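You operate a simulated robot arm through the tools that you are given. There is no shell and no other tool.

Carry out the task below with a simulated robot arm. There is one attempt and no reset: what you move stays moved.

TASK
Lay the two sealed trays from the tool drawer on the sealer shelf.
Fine: shut and latch the drawer again; the other trays stay as they are. Where these are worked on the way, their far stop is far enough and under half their travel is too little: tool drawer.

Only the result counts: the job must be done as asked and must still hold three seconds after the hand-in. Knocking over, shifting, dropping, spilling or breaking anything else fails it.

THE ROBOT
A 7-joint arm with a two-finger parallel gripper, fixed in place. Base frame: the origin is at the foot of the arm, x ahead of it, y to its left, z up. Lengths are in mm, angles in degrees, forces in N, time in s.
Its first joint turns from -132.0 to 132.0 degrees. Payload 3.91 kg.
The tool frame sits at the grasp point between the pads (the TCP): z along the fingers, y along the line on which they close. The tips reach 30 mm beyond it. Largest opening 110 mm; finger width 20, thickness 10; the body of the gripper, 48 by 112 mm, starts 55 mm behind the TCP.
Orientation is that of the tool frame in the base frame, as [roll, pitch, yaw] about the fixed x, y, z axes, in that order (R = Rz(yaw) Ry(pitch) Rx(roll)). With the fingers straight down and closing along the base's y, the tool's x points along the base's -x, its y along +y and its z along -z.

THE INTERFACE
- The arm moves only by the tool move_arm. Its argument "series" is a list of rows, each an object of numbers (a shift or turn left out is 0, a gripper value left out holds the last): "grip": the gripper command, from -1 (shut) to 1 (fully open), values between in proportion; "x", "y", "z": the shift along the tool's x, y, z in units of 300 mm (1.0 is 300 mm); "wx", "wy", "wz": the turn, a rotation vector about the tool's x, y, z in units of 90 degrees (1.0 is 90 degrees). In form: [{"grip": .., "x": .., "y": .., "z": .., "wx": .., "wy": .., "wz": ..}, ...]. A call has 1 to 20 rows; each row is the pose to reach, as a shift and turn from the pose commanded when the call began, along the tool's axes at that moment. A call with a number of a shift or a turn outside -1 to 1 is refused whole. Rows are played at 5 a second. More than 50 mm and 8.6 degrees between two rows, or a gripper value outside its range, and nothing of the call is played. A pose out of reach is approached as far as the arm can. The call stops where the force on the tool passes 80 N (or 10 N more than at its start, if that is more) or the arm is blocked; 0.2 s more then pass. The fingers move at their own pace (about 108 mm/s each) and stop on an object; they squeeze with about 28 N. The grip force told is the motor's: it shows also when the fingers shut on nothing. Time passes only in rows, and 0.2 s behind the last, so rows that repeat a pose let the fingers close. The reply holds the time, the measured pose of the TCP, the force on the tool along the base axes, the opening and the grip force, in the units named above and with some noise, with the torque about the TCP (base axes, N m) and any sound that the robot's microphone picked up.
- Cameras (640 x 400 px; columns grow to the right, rows downward): "scene" is fixed at [399.9, -499.3, 1485]; the picture's right is [1.00, -0.06, 0.00], its down [-0.03, -0.47, -0.88] and it looks along [0.05, 0.88, -0.47] (base axes); focal length 342 px, centre (320, 200). "wrist" rides on the gripper at [72, 17, -103] in the tool frame; the picture's right is [-0.23, 0.97, 0.00], its down [-0.76, -0.18, -0.62] and it looks along [-0.61, -0.14, 0.78] (tool axes); focal length 222 px, centre (320, 200). There is no depth. A picture from a camera that has moved, and an enlarged one, comes with that camera's place and axes in the base frame and with its lens.
- camera(camera): a new picture of that camera. The clock stands still meanwhile.
- zoom(camera, box): a new picture of the part [left, top, right, bottom] of that camera's present view, enlarged. The clock stands still meanwhile.
- job_done(): hands the job in; it is judged then, once.

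Places have to be worked out from the pictures, the camera data and where the tool is seen. Open the gripper and draw the arm clear of the work before you hand the job in, unless the task says otherwise.

The tools are called after "Call:" as name(argument=value, ...) on one line, values as JSON. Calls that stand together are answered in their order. move_arm: Moves the arm, as the interface text tells. Its arguments: {"type":"object","properties":{"series":{"type":"array"}},"required":["series"]} The other tools are called the same way: camera (camera) takes a picture; zoom (camera, box) takes an enlarged picture of a part of a camera's view; job_done () hands the job in.

At the start:

```text
time: 0.0
ee_pos: [507.9, 361.8, 1092.5]
tcp_rot: [179.9, 0.0, 179.9]
contact_force: [-0.7, -0.4, 0.6]
moment: [-0.04, 0.01, 0.02]
opening: 110.1
grip_force: 0.0
```

scene: 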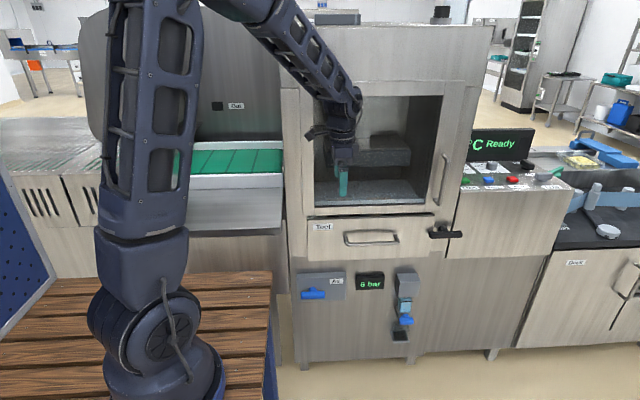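
wrist: 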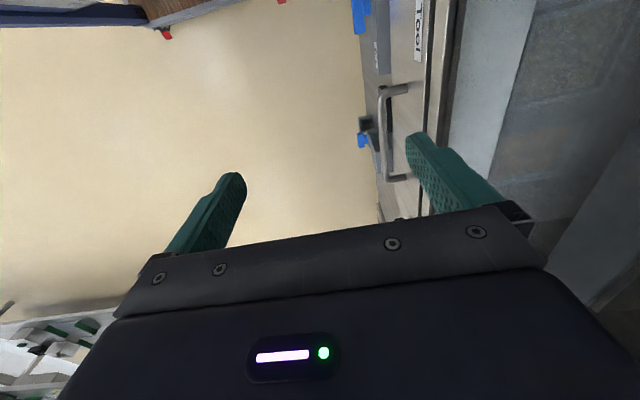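

The scene shows a sealer machine with a "Tool" drawer below a chamber, with a black latch at the drawer's right. I'll zoom in on the details before moving.

Call:
zoom(camera="scene", box=[280, 60, 480, 280])

Call:
zoom(camera="scene", box=[300, 200, 480, 300])

Call:
zoom(camera="scene", box=[440, 110, 640, 310])

Call:
zoom(camera="wrist", box=[330, 0, 530, 220])

```text
1.82 times, centred on (380, 170) of scene
camera zoom: at [399.9, -499.3, 1485.0], right [1.0, -0.06, 0.0], down [-0.03, -0.47, -0.88], along [0.05, 0.88, -0.47], focal length 622 px, centre (211, 254)
```

zoom: 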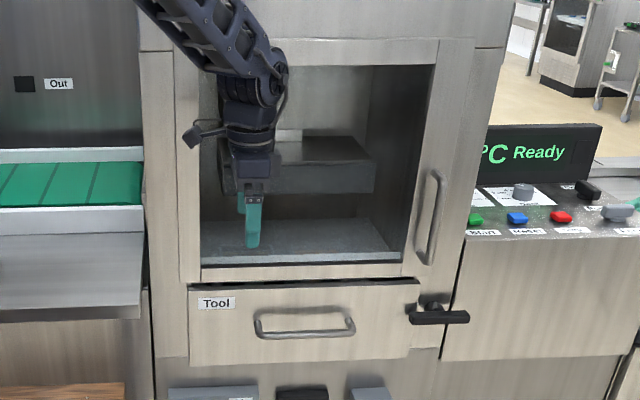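

```text
3.56 times, centred on (390, 250) of scene
camera zoom: at [399.9, -499.3, 1485.0], right [1.0, -0.06, 0.0], down [-0.03, -0.47, -0.88], along [0.05, 0.88, -0.47], focal length 1217 px, centre (71, 22)
```

zoom: 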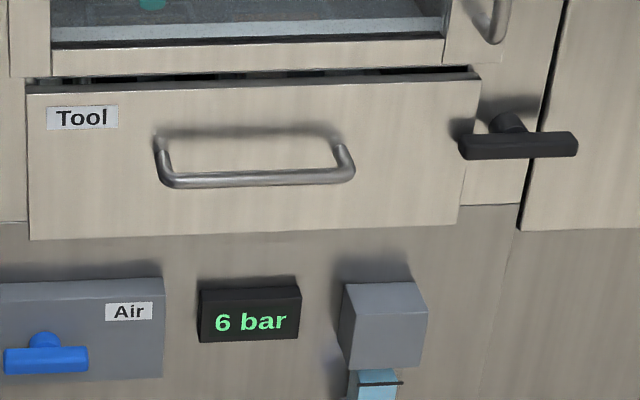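

```text
2.00 times, centred on (540, 210) of scene
camera zoom: at [399.9, -499.3, 1485.0], right [1.0, -0.06, 0.0], down [-0.03, -0.47, -0.88], along [0.05, 0.88, -0.47], focal length 685 px, centre (-120, 180)
```

zoom: 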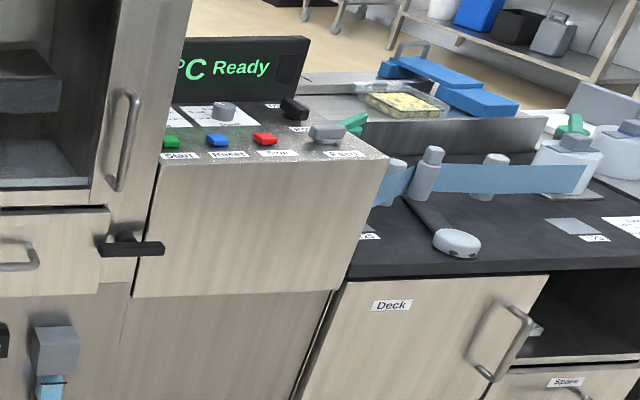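

```text
1.82 times, centred on (430, 110) of wrist
camera zoom: at [434.9, 378.4, 1196.6], right [0.23, 0.97, 0.0], down [0.76, -0.18, 0.62], along [0.61, -0.14, -0.78], focal length 404 px, centre (120, 364)
```

zoom: 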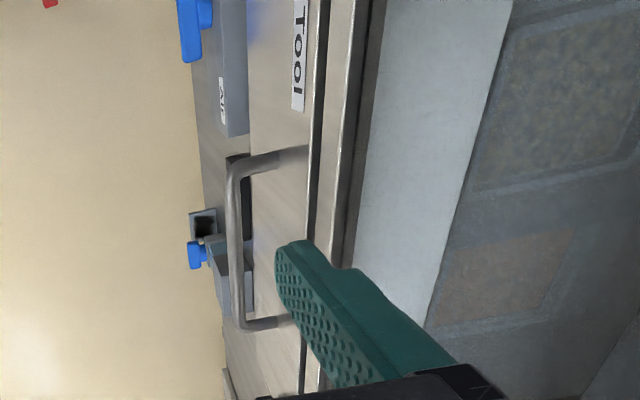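

The drawer front sits at about y≈498, x 415–857, with the handle bar at (546–723, 456, 800), and the latch lever is at x≈830–950, z≈820. I still have to find which surface is the "sealer shelf", so I'm zooming further.

Call:
zoom(camera="scene", box=[290, 80, 460, 215])

Call:
zoom(camera="scene", box=[170, 80, 310, 260])

Call:
zoom(camera="scene", box=[290, 0, 500, 100])

Call:
zoom(camera="scene", box=[0, 80, 110, 260])

Call:
zoom(camera="scene", box=[540, 120, 640, 260])

```text
2.96 times, centred on (375, 148) of scene
camera zoom: at [399.9, -499.3, 1485.0], right [1.0, -0.06, 0.0], down [-0.03, -0.47, -0.88], along [0.05, 0.88, -0.47], focal length 1014 px, centre (157, 356)
```

zoom: 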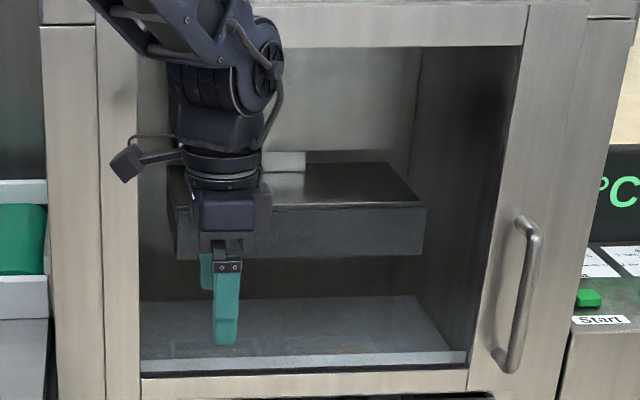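

```text
2.22 times, centred on (240, 170) of scene
camera zoom: at [399.9, -499.3, 1485.0], right [1.0, -0.06, 0.0], down [-0.03, -0.47, -0.88], along [0.05, 0.88, -0.47], focal length 761 px, centre (498, 267)
```

zoom: 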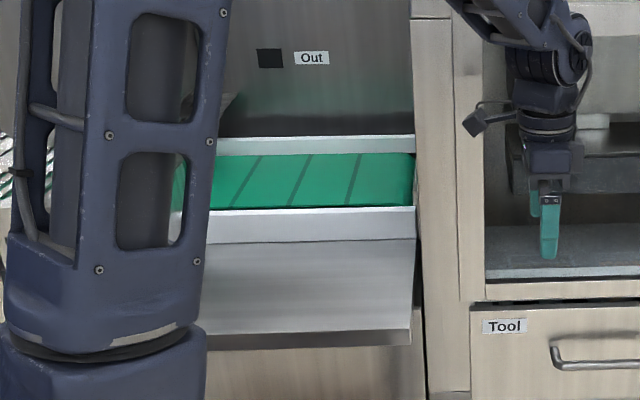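

```text
3.05 times, centred on (395, 50) of scene
camera zoom: at [399.9, -499.3, 1485.0], right [1.0, -0.06, 0.0], down [-0.03, -0.47, -0.88], along [0.05, 0.88, -0.47], focal length 1043 px, centre (91, 657)
```

zoom: 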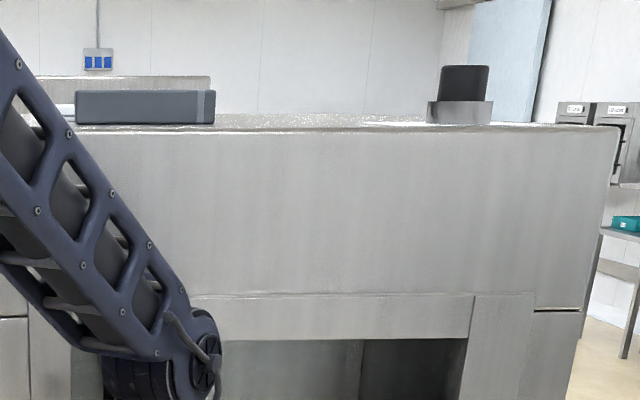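

```text
2.22 times, centred on (55, 170) of scene
camera zoom: at [399.9, -499.3, 1485.0], right [1.0, -0.06, 0.0], down [-0.03, -0.47, -0.88], along [0.05, 0.88, -0.47], focal length 761 px, centre (909, 267)
```

zoom: 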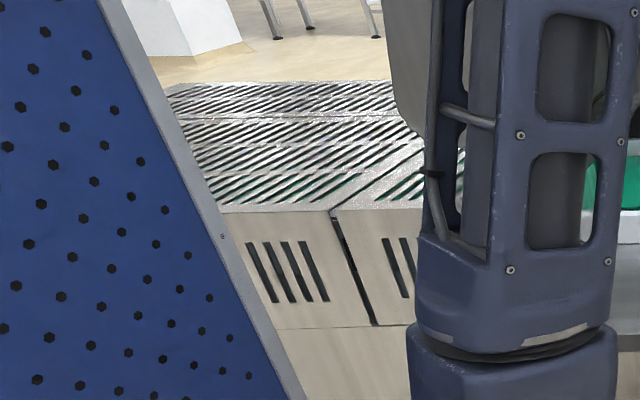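

```text
2.86 times, centred on (590, 190) of scene
camera zoom: at [399.9, -499.3, 1485.0], right [1.0, -0.06, 0.0], down [-0.03, -0.47, -0.88], along [0.05, 0.88, -0.47], focal length 978 px, centre (-451, 229)
```

zoom: 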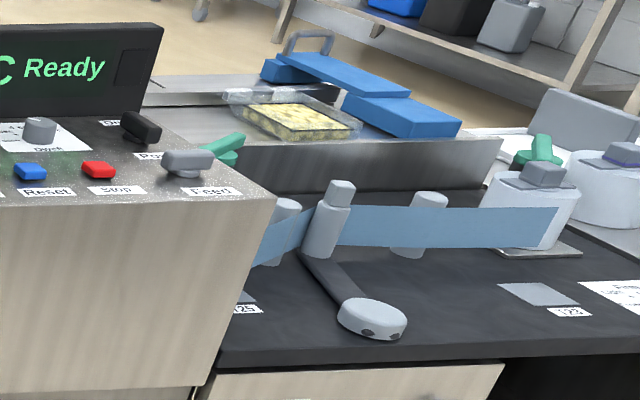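

The gripper needs to face the machine so I can see the chamber and shelf candidates. I'll yaw the tool 90° so the wrist camera looks towards +y, backing off about 110 mm in -y.

Call:
move_arm(series=[{"grip": 1, "y": -0.03, "wz": -0.08}, {"y": -0.06, "wz": -0.16}, {"y": -0.1, "wz": -0.24}, {"y": -0.13, "wz": -0.32}, {"y": -0.16, "wz": -0.4}, {"y": -0.2, "wz": -0.48}, {"y": -0.23, "wz": -0.56}, {"y": -0.26, "wz": -0.64}, {"y": -0.3, "wz": -0.72}, {"y": -0.33, "wz": -0.8}, {"y": -0.36, "wz": -0.88}, {"y": -0.36, "wz": -0.94}, {"y": -0.36, "wz": -1.0}])

Call:
camera(camera="wrist")

Call:
camera(camera="scene")

```text
time: 2.8
ee_pos: [506.9, 254.4, 1092.1]
tcp_rot: [180.0, 0.0, -89.8]
contact_force: [0.1, 0.2, 0.5]
moment: [0.02, 0.03, 0.02]
opening: 110.1
grip_force: 0.1
```

```text
taken
camera wrist: at [490.4, 181.0, 1196.8], right [-0.97, 0.22, 0.0], down [0.18, 0.76, 0.62], along [0.14, 0.61, -0.78], focal length 222 px, centre (320, 200)
```

wrist: 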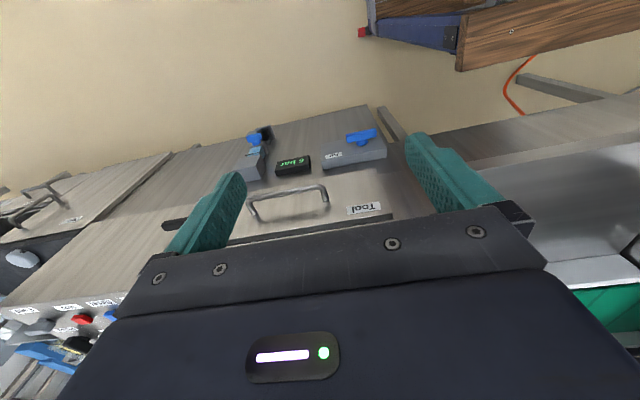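

```text
taken
```

scene: 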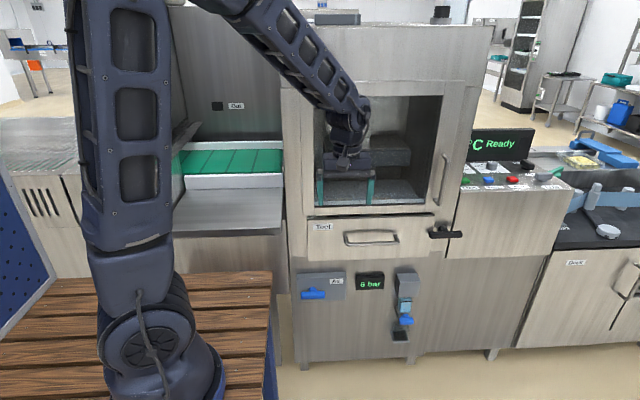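

The image is upside down in this orientation and the hand hides the chamber. I'll tilt the fingers about 45° forward and shift right/back so the camera looks into the chamber.

Call:
move_arm(series=[{"x": 0.05, "y": -0.05, "z": -0.03, "wy": -0.08}, {"x": 0.1, "y": -0.1, "z": -0.06, "wy": -0.16}, {"x": 0.15, "y": -0.15, "z": -0.1, "wy": -0.24}, {"x": 0.2, "y": -0.2, "z": -0.13, "wy": -0.32}, {"x": 0.25, "y": -0.25, "z": -0.16, "wy": -0.4}, {"x": 0.3, "y": -0.3, "z": -0.2, "wy": -0.46}, {"x": 0.33, "y": -0.31, "z": -0.2, "wy": -0.5}])

Call:
camera(camera="wrist")

Call:
zoom(camera="scene", box=[280, 60, 480, 280])

```text
time: 4.4
ee_pos: [600.6, 155.1, 1151.3]
tcp_rot: [-179.8, 45.0, -89.9]
contact_force: [0.0, -0.6, -0.4]
moment: [-0.02, -0.02, 0.01]
opening: 109.7
grip_force: 0.2
```

```text
taken
camera wrist: at [583.5, 30.8, 1174.6], right [-0.97, 0.16, 0.16], down [0.18, 0.1, 0.98], along [0.14, 0.98, -0.12], focal length 222 px, centre (320, 200)
```

wrist: 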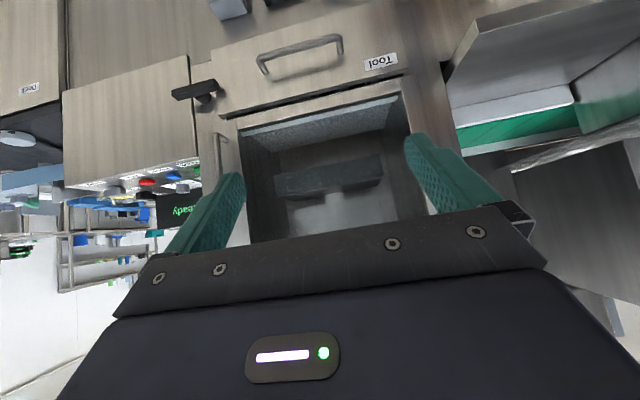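

```text
1.82 times, centred on (380, 170) of scene
camera zoom: at [399.9, -499.3, 1485.0], right [1.0, -0.06, 0.0], down [-0.03, -0.47, -0.88], along [0.05, 0.88, -0.47], focal length 622 px, centre (211, 254)
```

zoom: 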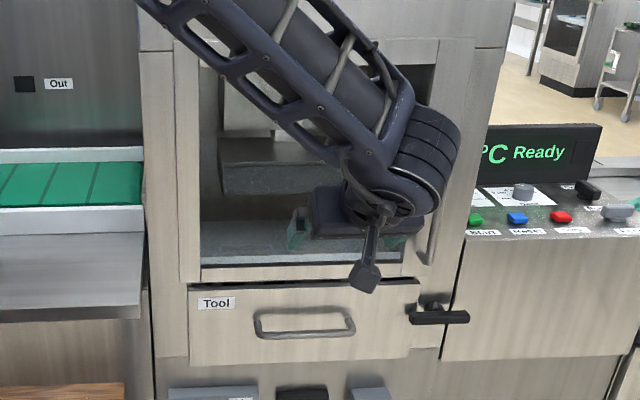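

Call:
zoom(camera="wrist", box=[200, 20, 420, 240])

Call:
zoom(camera="wrist", box=[430, 0, 640, 200])

Call:
zoom(camera="wrist", box=[150, 20, 290, 130])

```text
1.82 times, centred on (310, 130) of wrist
camera zoom: at [583.5, 30.8, 1174.6], right [-0.97, 0.16, 0.16], down [0.18, 0.1, 0.98], along [0.14, 0.98, -0.12], focal length 404 px, centre (338, 327)
```

zoom: 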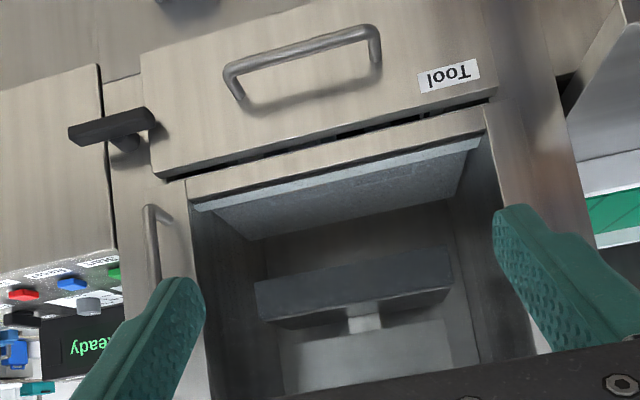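

```text
2.00 times, centred on (535, 100) of wrist
camera zoom: at [583.5, 30.8, 1174.6], right [-0.97, 0.16, 0.16], down [0.18, 0.1, 0.98], along [0.14, 0.98, -0.12], focal length 444 px, centre (-110, 400)
```

zoom: 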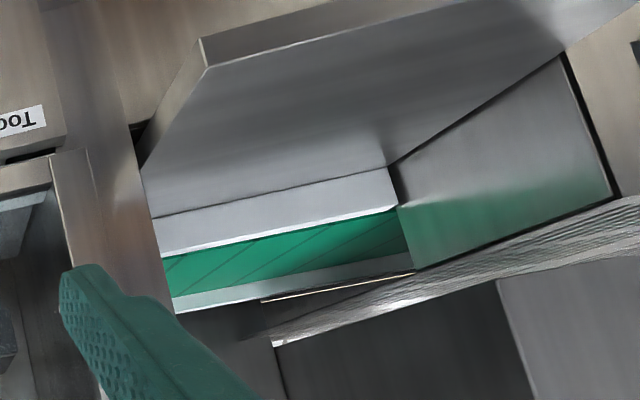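

```text
3.64 times, centred on (220, 75) of wrist
camera zoom: at [583.5, 30.8, 1174.6], right [-0.97, 0.16, 0.16], down [0.18, 0.1, 0.98], along [0.14, 0.98, -0.12], focal length 808 px, centre (684, 654)
```

zoom: 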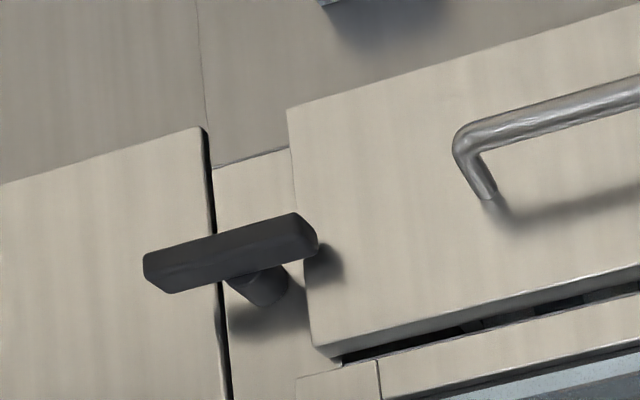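

The chamber contains a sealing head over a lower plate, and a steel shelf sits to the left by the "Out" belt. I'll move closer with the camera to inspect the chamber floor for pockets, labels and any glass in the door frame.

Call:
move_arm(series=[{"x": -0.1, "z": 0.1}, {"x": -0.2, "z": 0.2}, {"x": -0.3, "z": 0.3}, {"x": -0.4, "z": 0.4}, {"x": -0.48, "z": 0.48}, {"x": -0.54, "z": 0.54}])

Call:
camera(camera="wrist")

Call:
zoom(camera="wrist", box=[200, 0, 440, 200])

```text
time: 5.8
ee_pos: [600.1, 384.2, 1152.1]
tcp_rot: [180.0, 45.0, -89.9]
contact_force: [0.2, -0.5, -0.5]
moment: [0.0, 0.02, -0.02]
opening: 109.8
grip_force: 0.0
```

```text
taken
camera wrist: at [582.9, 258.6, 1175.3], right [-0.97, 0.16, 0.16], down [0.18, 0.1, 0.98], along [0.14, 0.98, -0.12], focal length 222 px, centre (320, 200)
```

wrist: 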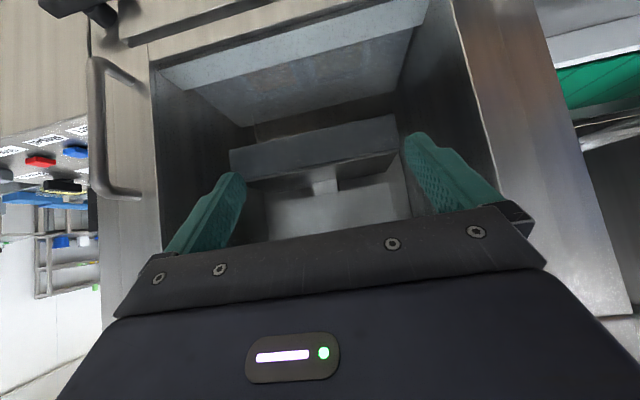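

```text
2.00 times, centred on (320, 100) of wrist
camera zoom: at [582.9, 258.6, 1175.3], right [-0.97, 0.16, 0.16], down [0.18, 0.1, 0.98], along [0.14, 0.98, -0.12], focal length 444 px, centre (320, 400)
```

zoom: 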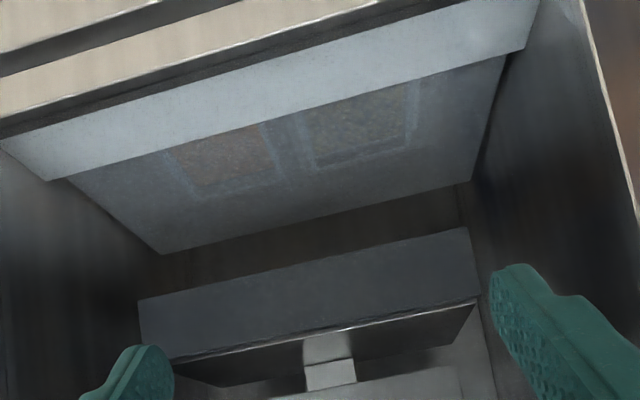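

The chamber floor has a front lip and a plate with two faint rectangular outlines. Now I'll back off and move left to inspect the steel shelf by the "Out" belt.

Call:
move_arm(series=[{"x": 0.1, "y": 0.05, "z": -0.1}, {"x": 0.2, "y": 0.1, "z": -0.2}, {"x": 0.27, "y": 0.2, "z": -0.3}, {"x": 0.3, "y": 0.34, "z": -0.35}, {"x": 0.3, "y": 0.48, "z": -0.4}, {"x": 0.3, "y": 0.6, "z": -0.45}, {"x": 0.3, "y": 0.74, "z": -0.48}])

Call:
camera(camera="wrist")

Call:
camera(camera="scene")

```text
time: 7.4
ee_pos: [378.7, 217.6, 1191.7]
tcp_rot: [180.0, 45.0, -90.0]
contact_force: [0.5, -0.6, -0.5]
moment: [-0.02, 0.0, 0.03]
opening: 109.9
grip_force: 0.1
```

```text
taken
camera wrist: at [362.8, 92.5, 1213.7], right [-0.97, 0.16, 0.16], down [0.18, 0.1, 0.98], along [0.14, 0.98, -0.12], focal length 222 px, centre (320, 200)
```

wrist: 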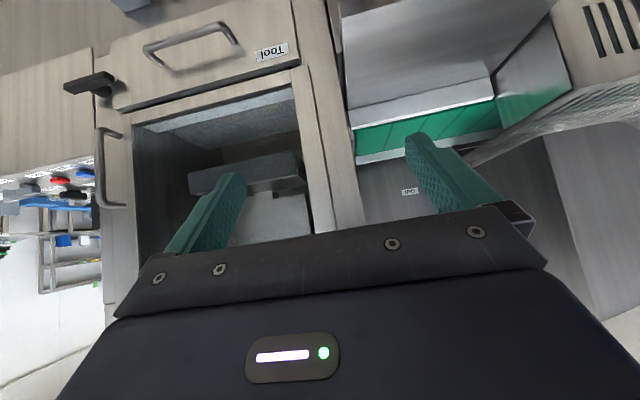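

```text
taken
```

scene: 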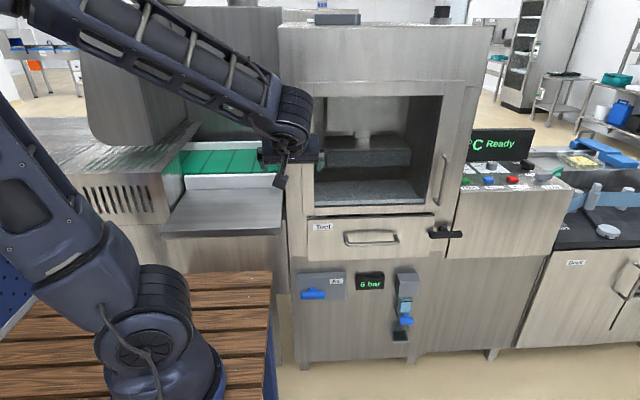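

Call:
zoom(camera="scene", box=[130, 130, 310, 290])

Call:
zoom(camera="wrist", box=[320, 0, 640, 200])

Call:
zoom(camera="scene", box=[290, 80, 460, 215])

Call:
zoom(camera="wrist", box=[110, 60, 330, 240])

```text
2.50 times, centred on (220, 210) of scene
camera zoom: at [399.9, -499.3, 1485.0], right [1.0, -0.06, 0.0], down [-0.03, -0.47, -0.88], along [0.05, 0.88, -0.47], focal length 856 px, centre (570, 175)
```

zoom: 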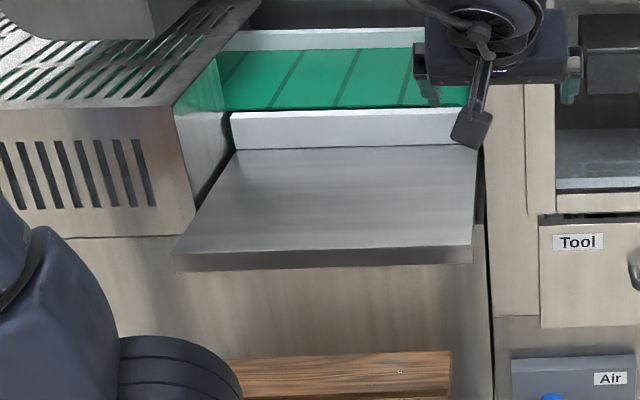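

```text
2.00 times, centred on (480, 100) of wrist
camera zoom: at [362.8, 92.5, 1213.7], right [-0.97, 0.16, 0.16], down [0.18, 0.1, 0.98], along [0.14, 0.98, -0.12], focal length 444 px, centre (0, 400)
```

zoom: 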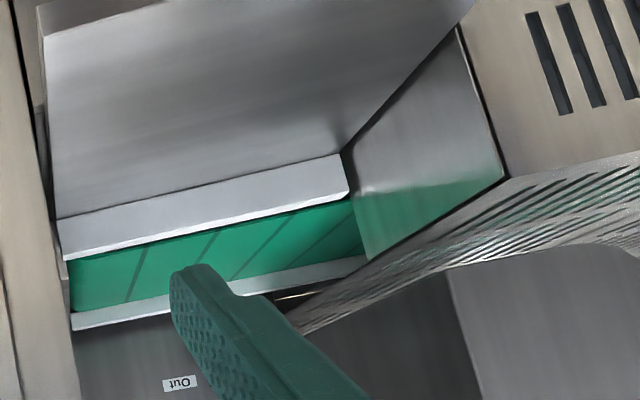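

```text
2.96 times, centred on (375, 148) of scene
camera zoom: at [399.9, -499.3, 1485.0], right [1.0, -0.06, 0.0], down [-0.03, -0.47, -0.88], along [0.05, 0.88, -0.47], focal length 1014 px, centre (157, 356)
```

zoom: 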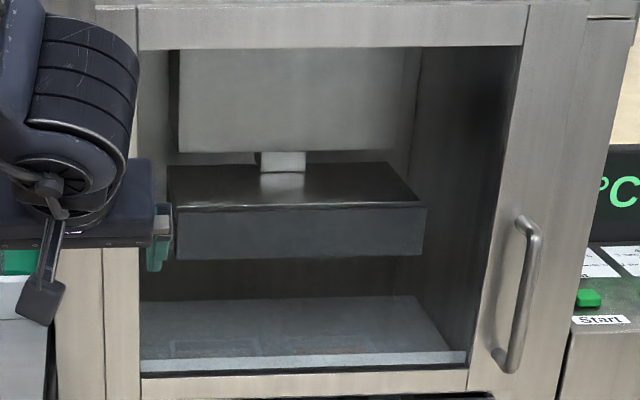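

```text
2.22 times, centred on (220, 150) of wrist
camera zoom: at [362.8, 92.5, 1213.7], right [-0.97, 0.16, 0.16], down [0.18, 0.1, 0.98], along [0.14, 0.98, -0.12], focal length 494 px, centre (542, 311)
```

zoom: 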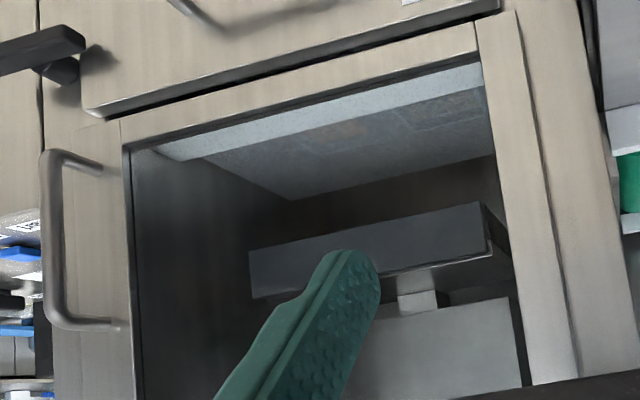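

The steel shelf left of the sealer (in front of the belt) is the open flat shelf; the chamber is behind a framed door. For the latch and handle I want a horizontal tool pointing +y and closing along z, so I first roll the tool back 90° while moving to a mid position.

Call:
move_arm(series=[{"x": 0.05, "y": -0.06, "z": 0.02, "wz": 0.08}, {"x": 0.1, "y": -0.12, "z": 0.05, "wz": 0.16}, {"x": 0.15, "y": -0.18, "z": 0.07, "wz": 0.24}, {"x": 0.2, "y": -0.24, "z": 0.09, "wz": 0.32}, {"x": 0.25, "y": -0.3, "z": 0.12, "wz": 0.4}, {"x": 0.3, "y": -0.36, "z": 0.14, "wz": 0.48}, {"x": 0.35, "y": -0.42, "z": 0.17, "wz": 0.56}, {"x": 0.4, "y": -0.48, "z": 0.19, "wz": 0.64}, {"x": 0.45, "y": -0.54, "z": 0.21, "wz": 0.72}, {"x": 0.5, "y": -0.6, "z": 0.24, "wz": 0.8}, {"x": 0.55, "y": -0.66, "z": 0.26, "wz": 0.88}, {"x": 0.6, "y": -0.72, "z": 0.28, "wz": 0.96}, {"x": 0.61, "y": -0.74, "z": 0.29, "wz": 1.0}])

Call:
camera(camera="wrist")

Call:
camera(camera="scene")

```text
time: 10.2
ee_pos: [600.4, 151.0, 1000.3]
tcp_rot: [135.1, 0.0, -180.0]
contact_force: [-0.3, 0.1, -0.5]
moment: [0.0, -0.01, -0.01]
opening: 110.0
grip_force: 0.1
```

```text
taken
camera wrist: at [528.5, 89.6, 1085.8], right [0.23, 0.69, 0.69], down [0.76, -0.57, 0.31], along [0.61, 0.45, -0.65], focal length 222 px, centre (320, 200)
```

wrist: 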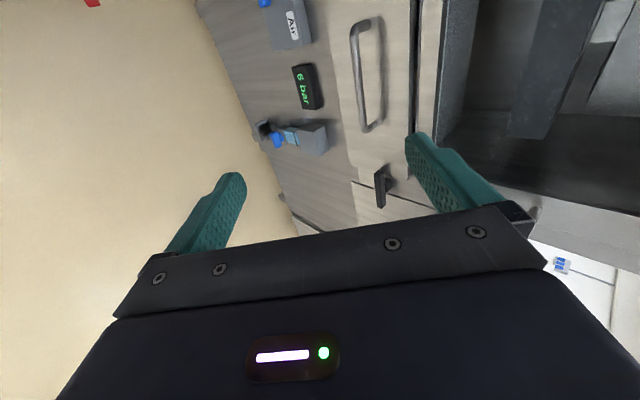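

```text
taken
```

scene: 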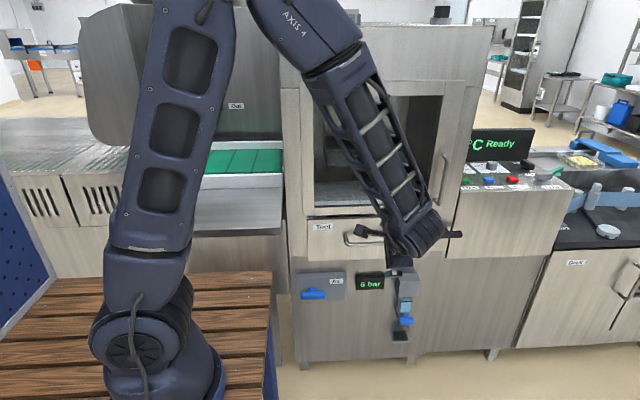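

Latch and handle are visible. Now I tilt the remaining 45° to horizontal (tool z → +y) while moving towards the latch.

Call:
move_arm(series=[{"x": -0.083, "y": -0.015, "z": 0.073, "wx": -0.0625}, {"x": -0.167, "y": -0.03, "z": 0.147, "wx": -0.125}, {"x": -0.25, "y": -0.045, "z": 0.22, "wx": -0.1875}, {"x": -0.333, "y": -0.06, "z": 0.293, "wx": -0.25}, {"x": -0.417, "y": -0.075, "z": 0.367, "wx": -0.3125}, {"x": -0.5, "y": -0.09, "z": 0.44, "wx": -0.375}, {"x": -0.583, "y": -0.105, "z": 0.513, "wx": -0.4375}, {"x": -0.667, "y": -0.12, "z": 0.587, "wx": -0.5}])

Call:
camera(camera="wrist")

Call:
camera(camera="scene")

```text
time: 12.0
ee_pos: [801.2, 248.9, 851.1]
tcp_rot: [89.9, 0.1, -180.0]
contact_force: [-0.3, 0.3, 0.8]
moment: [-0.04, 0.01, -0.02]
opening: 109.9
grip_force: 0.1
```

```text
taken
camera wrist: at [728.8, 145.7, 868.0], right [0.23, 0.0, 0.97], down [0.76, -0.62, -0.18], along [0.61, 0.78, -0.14], focal length 222 px, centre (320, 200)
```

wrist: 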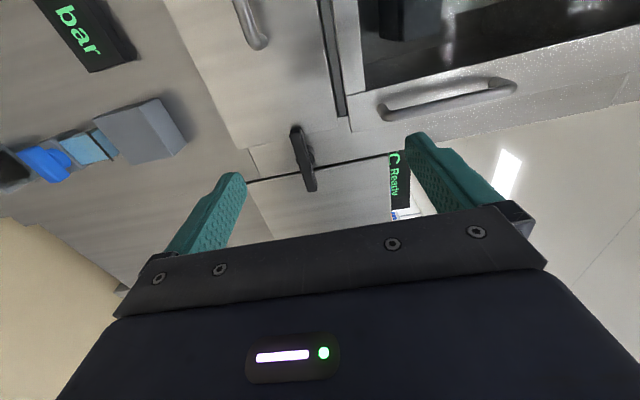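

```text
taken
```

scene: 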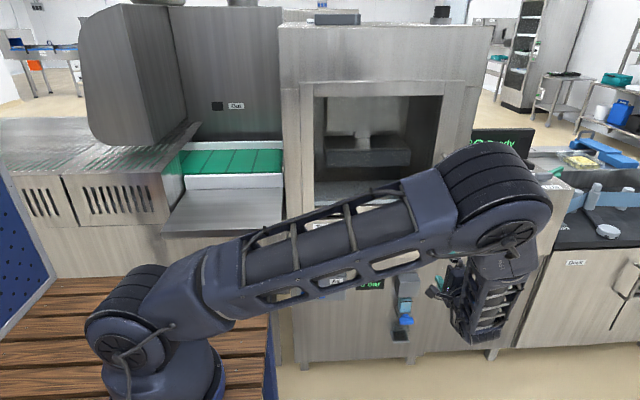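

The wrist view shows bright reflections on the chamber window, so there is glass there and the door is closed; the steel shelf is the target. Zooming on the latch now.

Call:
zoom(camera="wrist", box=[230, 90, 390, 220])

```text
3.08 times, centred on (310, 155) of wrist
camera zoom: at [728.8, 145.7, 868.0], right [0.23, 0.0, 0.97], down [0.76, -0.62, -0.18], along [0.61, 0.78, -0.14], focal length 684 px, centre (351, 338)
```

zoom: 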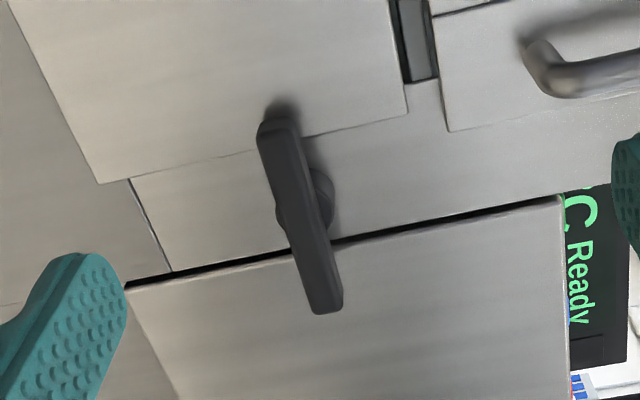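

Triangulating: drawer right edge x≈863 at y≈500; lever spans x≈850–966 at y≈486, z≈800, with its pivot at x≈903. I'll move the horizontal gripper in front of the pivot with a standoff.

Call:
move_arm(series=[{"grip": 0.3, "x": -0.07, "y": -0.033, "z": 0.1}, {"x": -0.14, "y": -0.067, "z": 0.2}, {"x": -0.2, "y": -0.1, "z": 0.3}, {"x": -0.27, "y": -0.133, "z": 0.4}, {"x": -0.34, "y": -0.167, "z": 0.5}])

Call:
camera(camera="wrist")

Call:
zoom(camera="scene", box=[380, 120, 560, 280])

```text
time: 13.2
ee_pos: [902.6, 399.1, 797.6]
tcp_rot: [90.0, 0.0, -179.9]
contact_force: [0.3, -0.7, 0.3]
moment: [-0.03, -0.03, 0.01]
opening: 71.5
grip_force: 0.0
```

```text
taken
camera wrist: at [831.0, 294.4, 816.0], right [0.23, 0.0, 0.97], down [0.76, -0.62, -0.18], along [0.61, 0.78, -0.14], focal length 222 px, centre (320, 200)
```

wrist: 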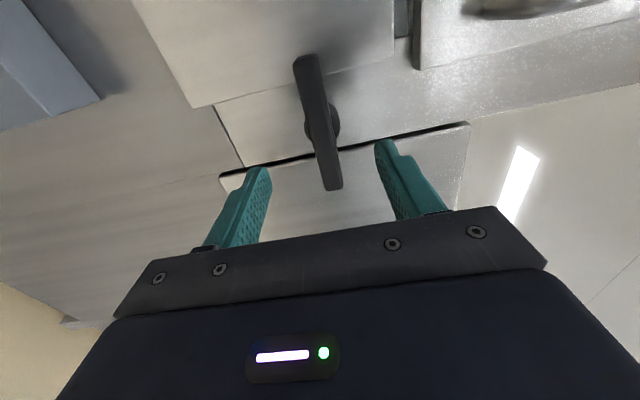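

```text
2.50 times, centred on (470, 200) of scene
camera zoom: at [399.9, -499.3, 1485.0], right [1.0, -0.06, 0.0], down [-0.03, -0.47, -0.88], along [0.05, 0.88, -0.47], focal length 856 px, centre (-55, 200)
```

zoom: 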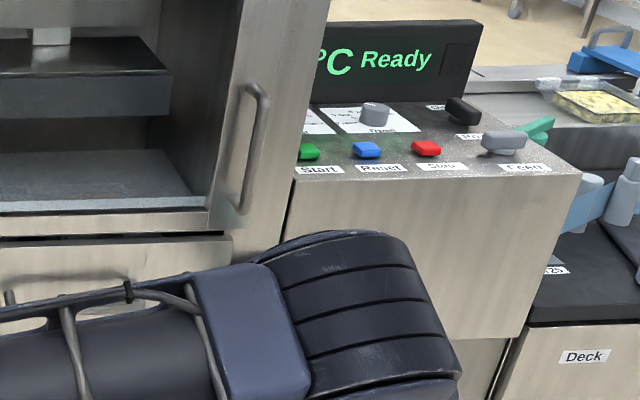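

Call:
zoom(camera="wrist", box=[220, 30, 440, 230])

```text
2.00 times, centred on (330, 130) of wrist
camera zoom: at [831.0, 294.4, 816.0], right [0.23, 0.0, 0.97], down [0.76, -0.62, -0.18], along [0.61, 0.78, -0.14], focal length 444 px, centre (300, 340)
```

zoom: 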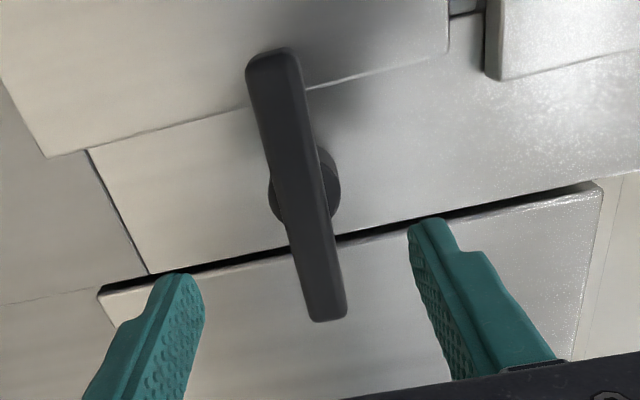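

The lever is ~20 mm tall, centred near z≈800, with its pivot at x≈906. I'll advance to y≈467 with the fingers above and below the lever at the pivot, then close on it.

Call:
move_arm(series=[{"grip": 0.3, "x": -0.011, "y": 0.01, "z": 0.1}, {"x": -0.011, "y": 0.01, "z": 0.18}, {"x": -0.011, "y": 0.01, "z": 0.227}, {"grip": -1, "x": -0.011, "y": 0.01, "z": 0.227}, {"x": -0.011, "y": 0.01, "z": 0.227}, {"x": -0.011, "y": 0.01, "z": 0.227}])

Call:
camera(camera="wrist")

```text
time: 14.6
ee_pos: [906.0, 469.2, 800.5]
tcp_rot: [90.3, -0.2, -179.9]
contact_force: [4.2, 10.6, -27.1]
moment: [-0.91, -0.05, -0.92]
opening: 33.1
grip_force: 45.1
```

```text
taken
camera wrist: at [832.8, 364.6, 818.4], right [0.23, 0.0, 0.97], down [0.76, -0.62, -0.18], along [0.61, 0.78, -0.15], focal length 222 px, centre (320, 200)
```

wrist: 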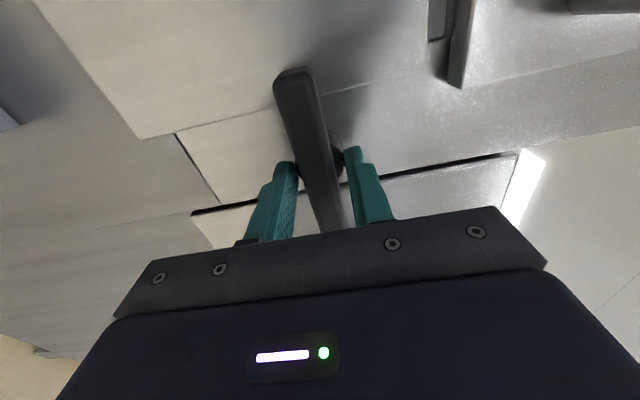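

Opening stopped at 33 mm, which is the hub diameter rather than the 20 mm lever, so the tips have reached behind the lever. I'll zoom to check.

Call:
zoom(camera="wrist", box=[230, 50, 430, 240])

```text
2.11 times, centred on (330, 145) of wrist
camera zoom: at [832.8, 364.6, 818.4], right [0.23, 0.0, 0.97], down [0.76, -0.62, -0.18], along [0.61, 0.78, -0.15], focal length 468 px, centre (299, 316)
```

zoom: 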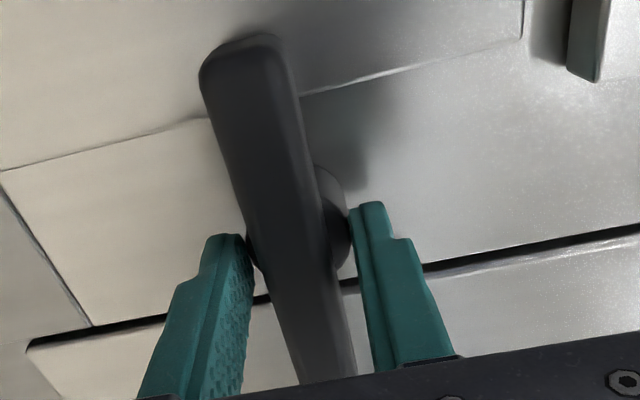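

The tips are on the hub. I'll open slightly, retract ~12 mm, and close on the lever itself.

Call:
move_arm(series=[{"grip": -0.1}, {"grip": -0.1}, {"grip": -0.1, "z": -0.04}, {"grip": -0.1, "z": -0.04}, {"grip": -1, "z": -0.04}, {"grip": -1, "z": -0.04}, {"grip": -1, "z": -0.04}])

Call:
zoom(camera="wrist", box=[230, 50, 430, 240])

```text
time: 16.2
ee_pos: [905.6, 457.1, 800.9]
tcp_rot: [90.2, -0.2, -179.9]
contact_force: [-1.8, 3.4, -28.3]
moment: [-0.44, -0.21, -1.18]
opening: 19.8
grip_force: 44.4
```

```text
2.11 times, centred on (330, 145) of wrist
camera zoom: at [832.7, 352.6, 818.4], right [0.23, 0.0, 0.97], down [0.76, -0.62, -0.18], along [0.61, 0.78, -0.14], focal length 468 px, centre (299, 316)
```

zoom: 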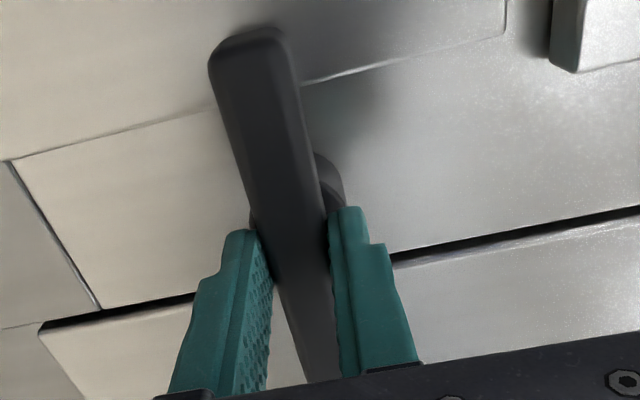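

Opening 19.8 mm means the lever is gripped, with a -28 N vertical offset, so the tool sits slightly high. I'll lower 3 mm and try a small clockwise twist to feel the torque.

Call:
move_arm(series=[{"grip": -1, "y": -0.005}, {"y": -0.01}, {"y": -0.01}])

Call:
move_arm(series=[{"wz": 0.04}, {"wz": 0.08}, {"wz": 0.12}, {"wz": 0.12}])

Call:
camera(camera="wrist")

```text
time: 17.0
ee_pos: [905.1, 458.1, 799.6]
tcp_rot: [90.0, 0.0, -179.9]
contact_force: [-12.2, -8.4, -13.2]
moment: [-0.28, -0.02, 1.6]
opening: 20.2
grip_force: 44.9
```

```text
time: 18.0
ee_pos: [906.9, 456.3, 799.6]
tcp_rot: [90.0, -10.7, -180.0]
contact_force: [4.9, 6.3, -13.7]
moment: [-0.33, -1.44, -0.5]
opening: 23.5
grip_force: 44.7
```

```text
taken
camera wrist: at [838.8, 352.6, 831.1], right [0.41, 0.0, 0.91], down [0.71, -0.62, -0.32], along [0.57, 0.78, -0.25], focal length 222 px, centre (320, 200)
```

wrist: 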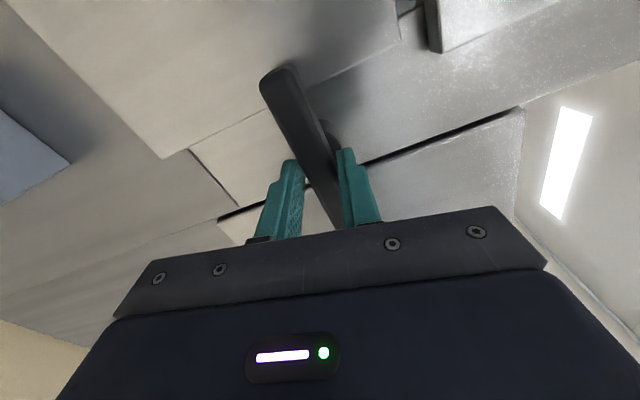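

Clockwise meets -1.44 N·m and the fingers are spreading (23.5 mm), so the lever isn't turning that way. I'll return and test counter-clockwise.

Call:
move_arm(series=[{"wz": -0.06}, {"wz": -0.12}, {"wz": -0.18}, {"wz": -0.24}, {"wz": -0.24}])

Call:
camera(camera="wrist")

```text
time: 19.2
ee_pos: [905.5, 456.2, 800.4]
tcp_rot: [89.9, 11.0, -179.9]
contact_force: [-3.8, 0.2, 4.2]
moment: [0.01, 0.02, 0.65]
opening: 20.0
grip_force: 44.3
```

```text
taken
camera wrist: at [831.8, 352.5, 803.9], right [0.04, 0.0, 1.0], down [0.78, -0.62, -0.03], along [0.62, 0.78, -0.02], focal length 222 px, centre (320, 200)
```

wrist: 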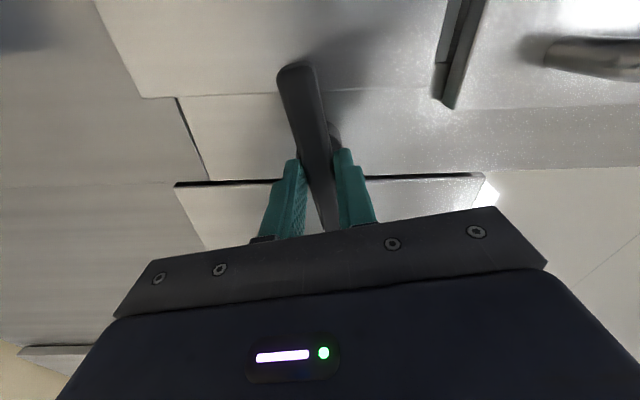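

Counter-clockwise turns freely (torque ~0, lever follows). I'll continue turning counter-clockwise to nearly vertical.

Call:
move_arm(series=[{"grip": -1, "wz": -0.08}, {"wz": -0.16}, {"wz": -0.24}, {"wz": -0.32}, {"wz": -0.4}, {"wz": -0.48}, {"wz": -0.56}, {"wz": -0.64}, {"wz": -0.72}, {"wz": -0.79}, {"wz": -0.85}])

Call:
camera(camera="wrist")

```text
time: 21.6
ee_pos: [905.1, 457.0, 800.4]
tcp_rot: [88.2, 87.5, 178.3]
contact_force: [5.9, 14.8, 30.3]
moment: [1.36, -0.04, -0.26]
opening: 20.0
grip_force: 45.1
```

```text
taken
camera wrist: at [884.9, 352.6, 730.2], right [-0.96, 0.0, 0.27], down [0.21, -0.62, 0.75], along [0.17, 0.78, 0.6], focal length 222 px, centre (320, 200)
```

wrist: 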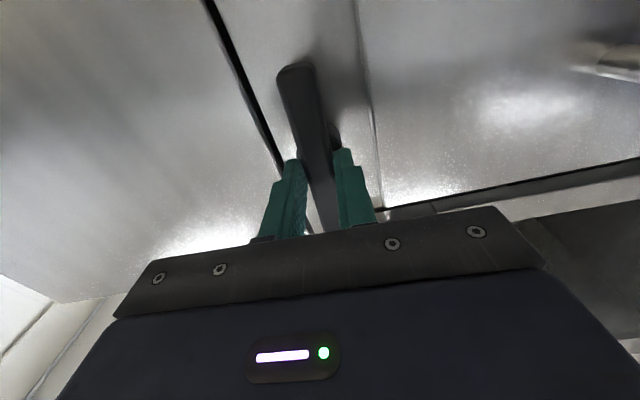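

The lever is at ~87.5°, near vertical and clear of the drawer edge. I'll open modestly and back away.

Call:
move_arm(series=[{"grip": -0.2}, {"grip": -0.2}, {"grip": -0.2, "z": -0.1}, {"grip": -0.2, "z": -0.25}, {"grip": -0.2, "z": -0.4}])

Call:
camera(camera="wrist")

```text
time: 22.8
ee_pos: [905.8, 334.5, 798.9]
tcp_rot: [89.7, 87.4, 179.9]
contact_force: [-0.9, 0.0, 0.3]
moment: [0.0, -0.02, 0.0]
opening: 43.9
grip_force: 0.0
```

```text
taken
camera wrist: at [885.5, 230.3, 727.4], right [-0.96, 0.0, 0.27], down [0.21, -0.62, 0.75], along [0.17, 0.78, 0.6], focal length 222 px, centre (320, 200)
```

wrist: 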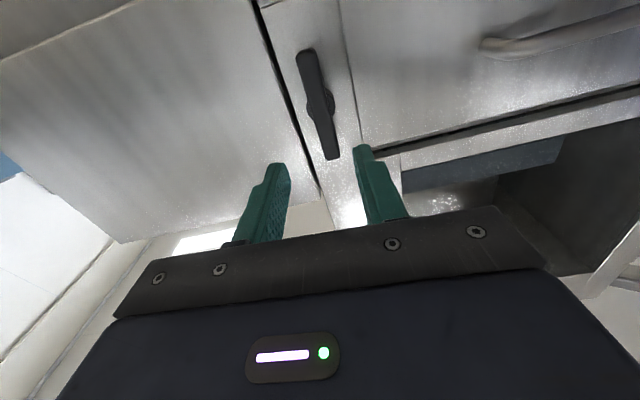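

Lever stays vertical. I'll roll the tool back to closing along z and move in front of the drawer handle centre (x≈635, z≈800).

Call:
move_arm(series=[{"grip": 0.2, "y": 0.074, "wz": 0.081}, {"y": 0.148, "wz": 0.162}, {"y": 0.222, "wz": 0.243}, {"y": 0.296, "wz": 0.324}, {"y": 0.37, "wz": 0.405}, {"y": 0.444, "wz": 0.486}, {"y": 0.518, "wz": 0.567}, {"y": 0.592, "wz": 0.648}, {"y": 0.666, "wz": 0.729}, {"y": 0.74, "wz": 0.81}, {"y": 0.814, "wz": 0.891}, {"y": 0.888, "wz": 0.972}])

Call:
camera(camera="wrist")

Call:
camera(camera="scene")

```text
time: 25.4
ee_pos: [639.8, 336.2, 813.5]
tcp_rot: [90.0, -0.3, -180.0]
contact_force: [-0.4, -0.9, 0.4]
moment: [0.0, -0.02, -0.02]
opening: 65.8
grip_force: 0.0
```

```text
taken
camera wrist: at [567.7, 232.0, 831.6], right [0.23, 0.0, 0.97], down [0.76, -0.62, -0.18], along [0.61, 0.78, -0.14], focal length 222 px, centre (320, 200)
```

wrist: 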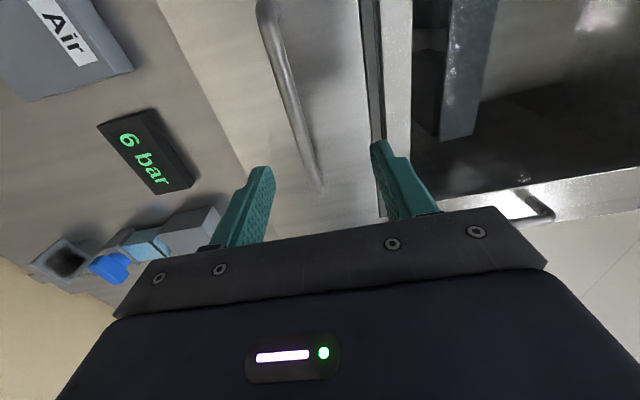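

```text
taken
```

scene: 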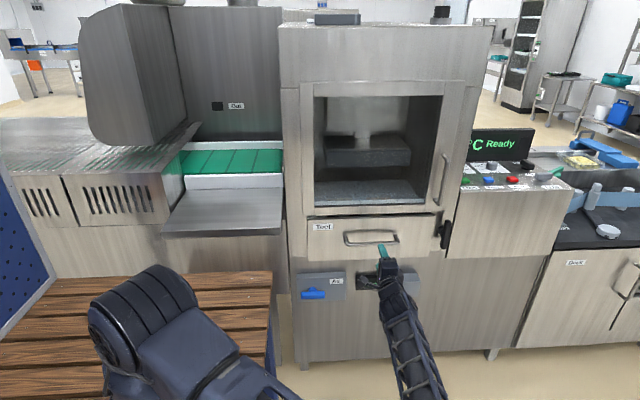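

The bar sits at z≈795 by this view. I'll align to z≈795, advance so the fingers straddle the bar (tips at y≈480), and close.

Call:
move_arm(series=[{"grip": 0.2, "x": 0.023, "y": -0.062, "z": 0.05}, {"x": 0.023, "y": -0.062, "z": 0.18}, {"x": 0.023, "y": -0.062, "z": 0.3}, {"x": 0.023, "y": -0.062, "z": 0.38}, {"grip": -1, "x": 0.023, "y": -0.062, "z": 0.38}, {"x": 0.023, "y": -0.062, "z": 0.38}, {"x": 0.023, "y": -0.062, "z": 0.38}])

Call:
camera(camera="wrist")

Call:
camera(camera="scene")

```text
time: 27.0
ee_pos: [632.8, 447.8, 790.9]
tcp_rot: [90.4, -0.3, -180.0]
contact_force: [-8.5, -7.9, -57.0]
moment: [-0.5, -0.37, -0.93]
opening: 15.7
grip_force: 45.0
```

```text
taken
camera wrist: at [560.1, 344.8, 808.9], right [0.23, 0.01, 0.97], down [0.76, -0.62, -0.18], along [0.61, 0.78, -0.15], focal length 222 px, centre (320, 200)
```

wrist: 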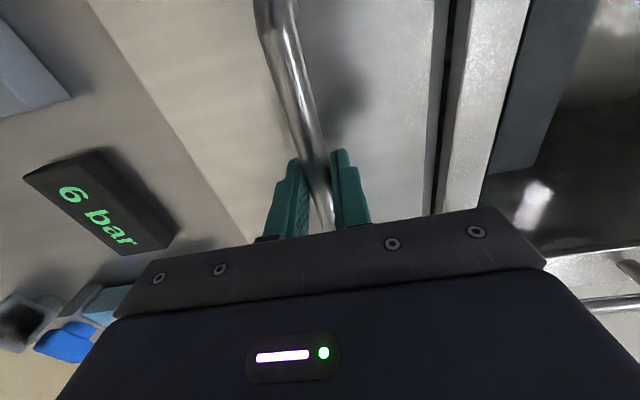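

```text
taken
```

scene: 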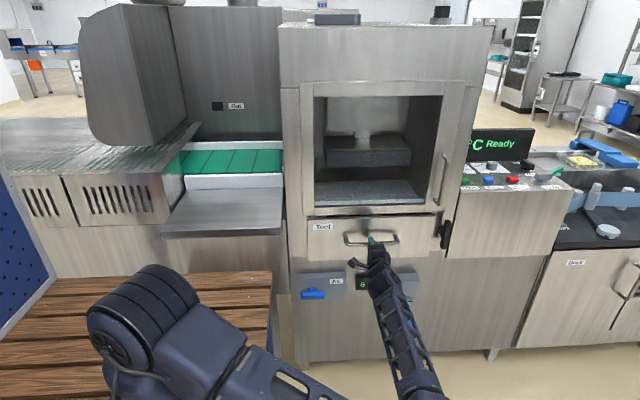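

The bar is held (15.7 mm). I'll relax the vertical load by lowering 4 mm, then pull slowly 150 mm straight back and watch the force.

Call:
move_arm(series=[{"grip": -1, "y": -0.007}, {"y": -0.014}, {"y": -0.014, "z": -0.03}, {"y": -0.014, "z": -0.07}, {"y": -0.014, "z": -0.11}, {"y": -0.014, "z": -0.16}, {"y": -0.014, "z": -0.21}, {"y": -0.014, "z": -0.26}, {"y": -0.014, "z": -0.31}, {"y": -0.014, "z": -0.36}, {"y": -0.014, "z": -0.41}, {"y": -0.014, "z": -0.46}, {"y": -0.014, "z": -0.5}])

Call:
camera(camera="scene")

Call:
camera(camera="wrist")

```text
time: 29.8
ee_pos: [631.8, 300.3, 790.4]
tcp_rot: [89.9, 0.0, 179.9]
contact_force: [16.4, -2.0, 38.0]
moment: [0.32, -0.12, -0.49]
opening: 15.6
grip_force: 45.0
```

```text
taken
```

scene: 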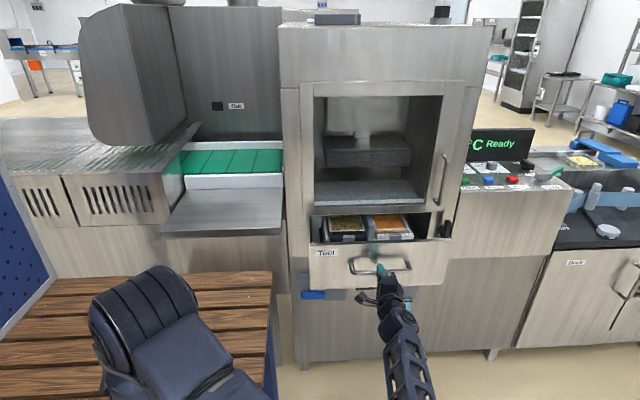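

```text
taken
camera wrist: at [560.0, 195.8, 807.8], right [0.23, 0.0, 0.97], down [0.76, -0.62, -0.18], along [0.61, 0.78, -0.14], focal length 222 px, centre (320, 200)
```

wrist: 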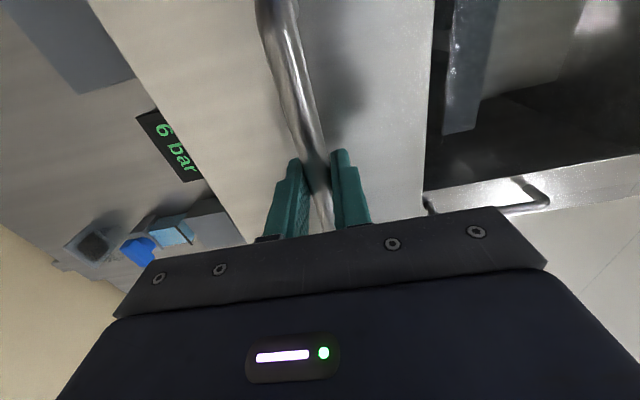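

The drawer opens freely and food trays are visible inside. I'll keep pulling slowly towards its far stop.

Call:
move_arm(series=[{"grip": -1, "z": -0.03}, {"z": -0.07}, {"z": -0.11}, {"z": -0.15}, {"z": -0.19}, {"z": -0.23}, {"z": -0.27}, {"z": -0.31}, {"z": -0.35}, {"z": -0.39}, {"z": -0.43}, {"z": -0.47}, {"z": -0.51}, {"z": -0.55}])

Call:
camera(camera="scene")

```text
time: 32.8
ee_pos: [632.8, 135.6, 789.3]
tcp_rot: [89.9, -0.2, -179.9]
contact_force: [-1.3, 0.7, 47.3]
moment: [0.44, -0.12, -0.35]
opening: 15.8
grip_force: 45.6
```

```text
taken
```

scene: 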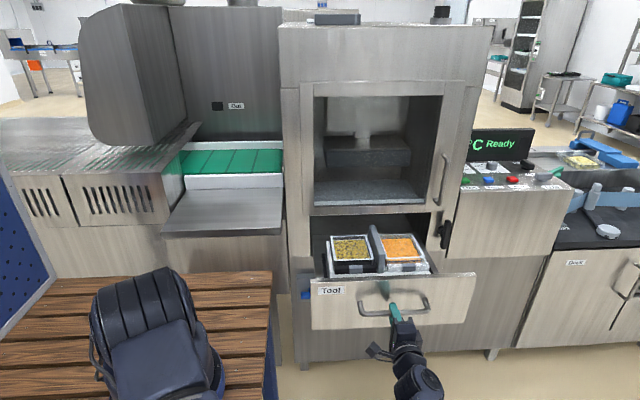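

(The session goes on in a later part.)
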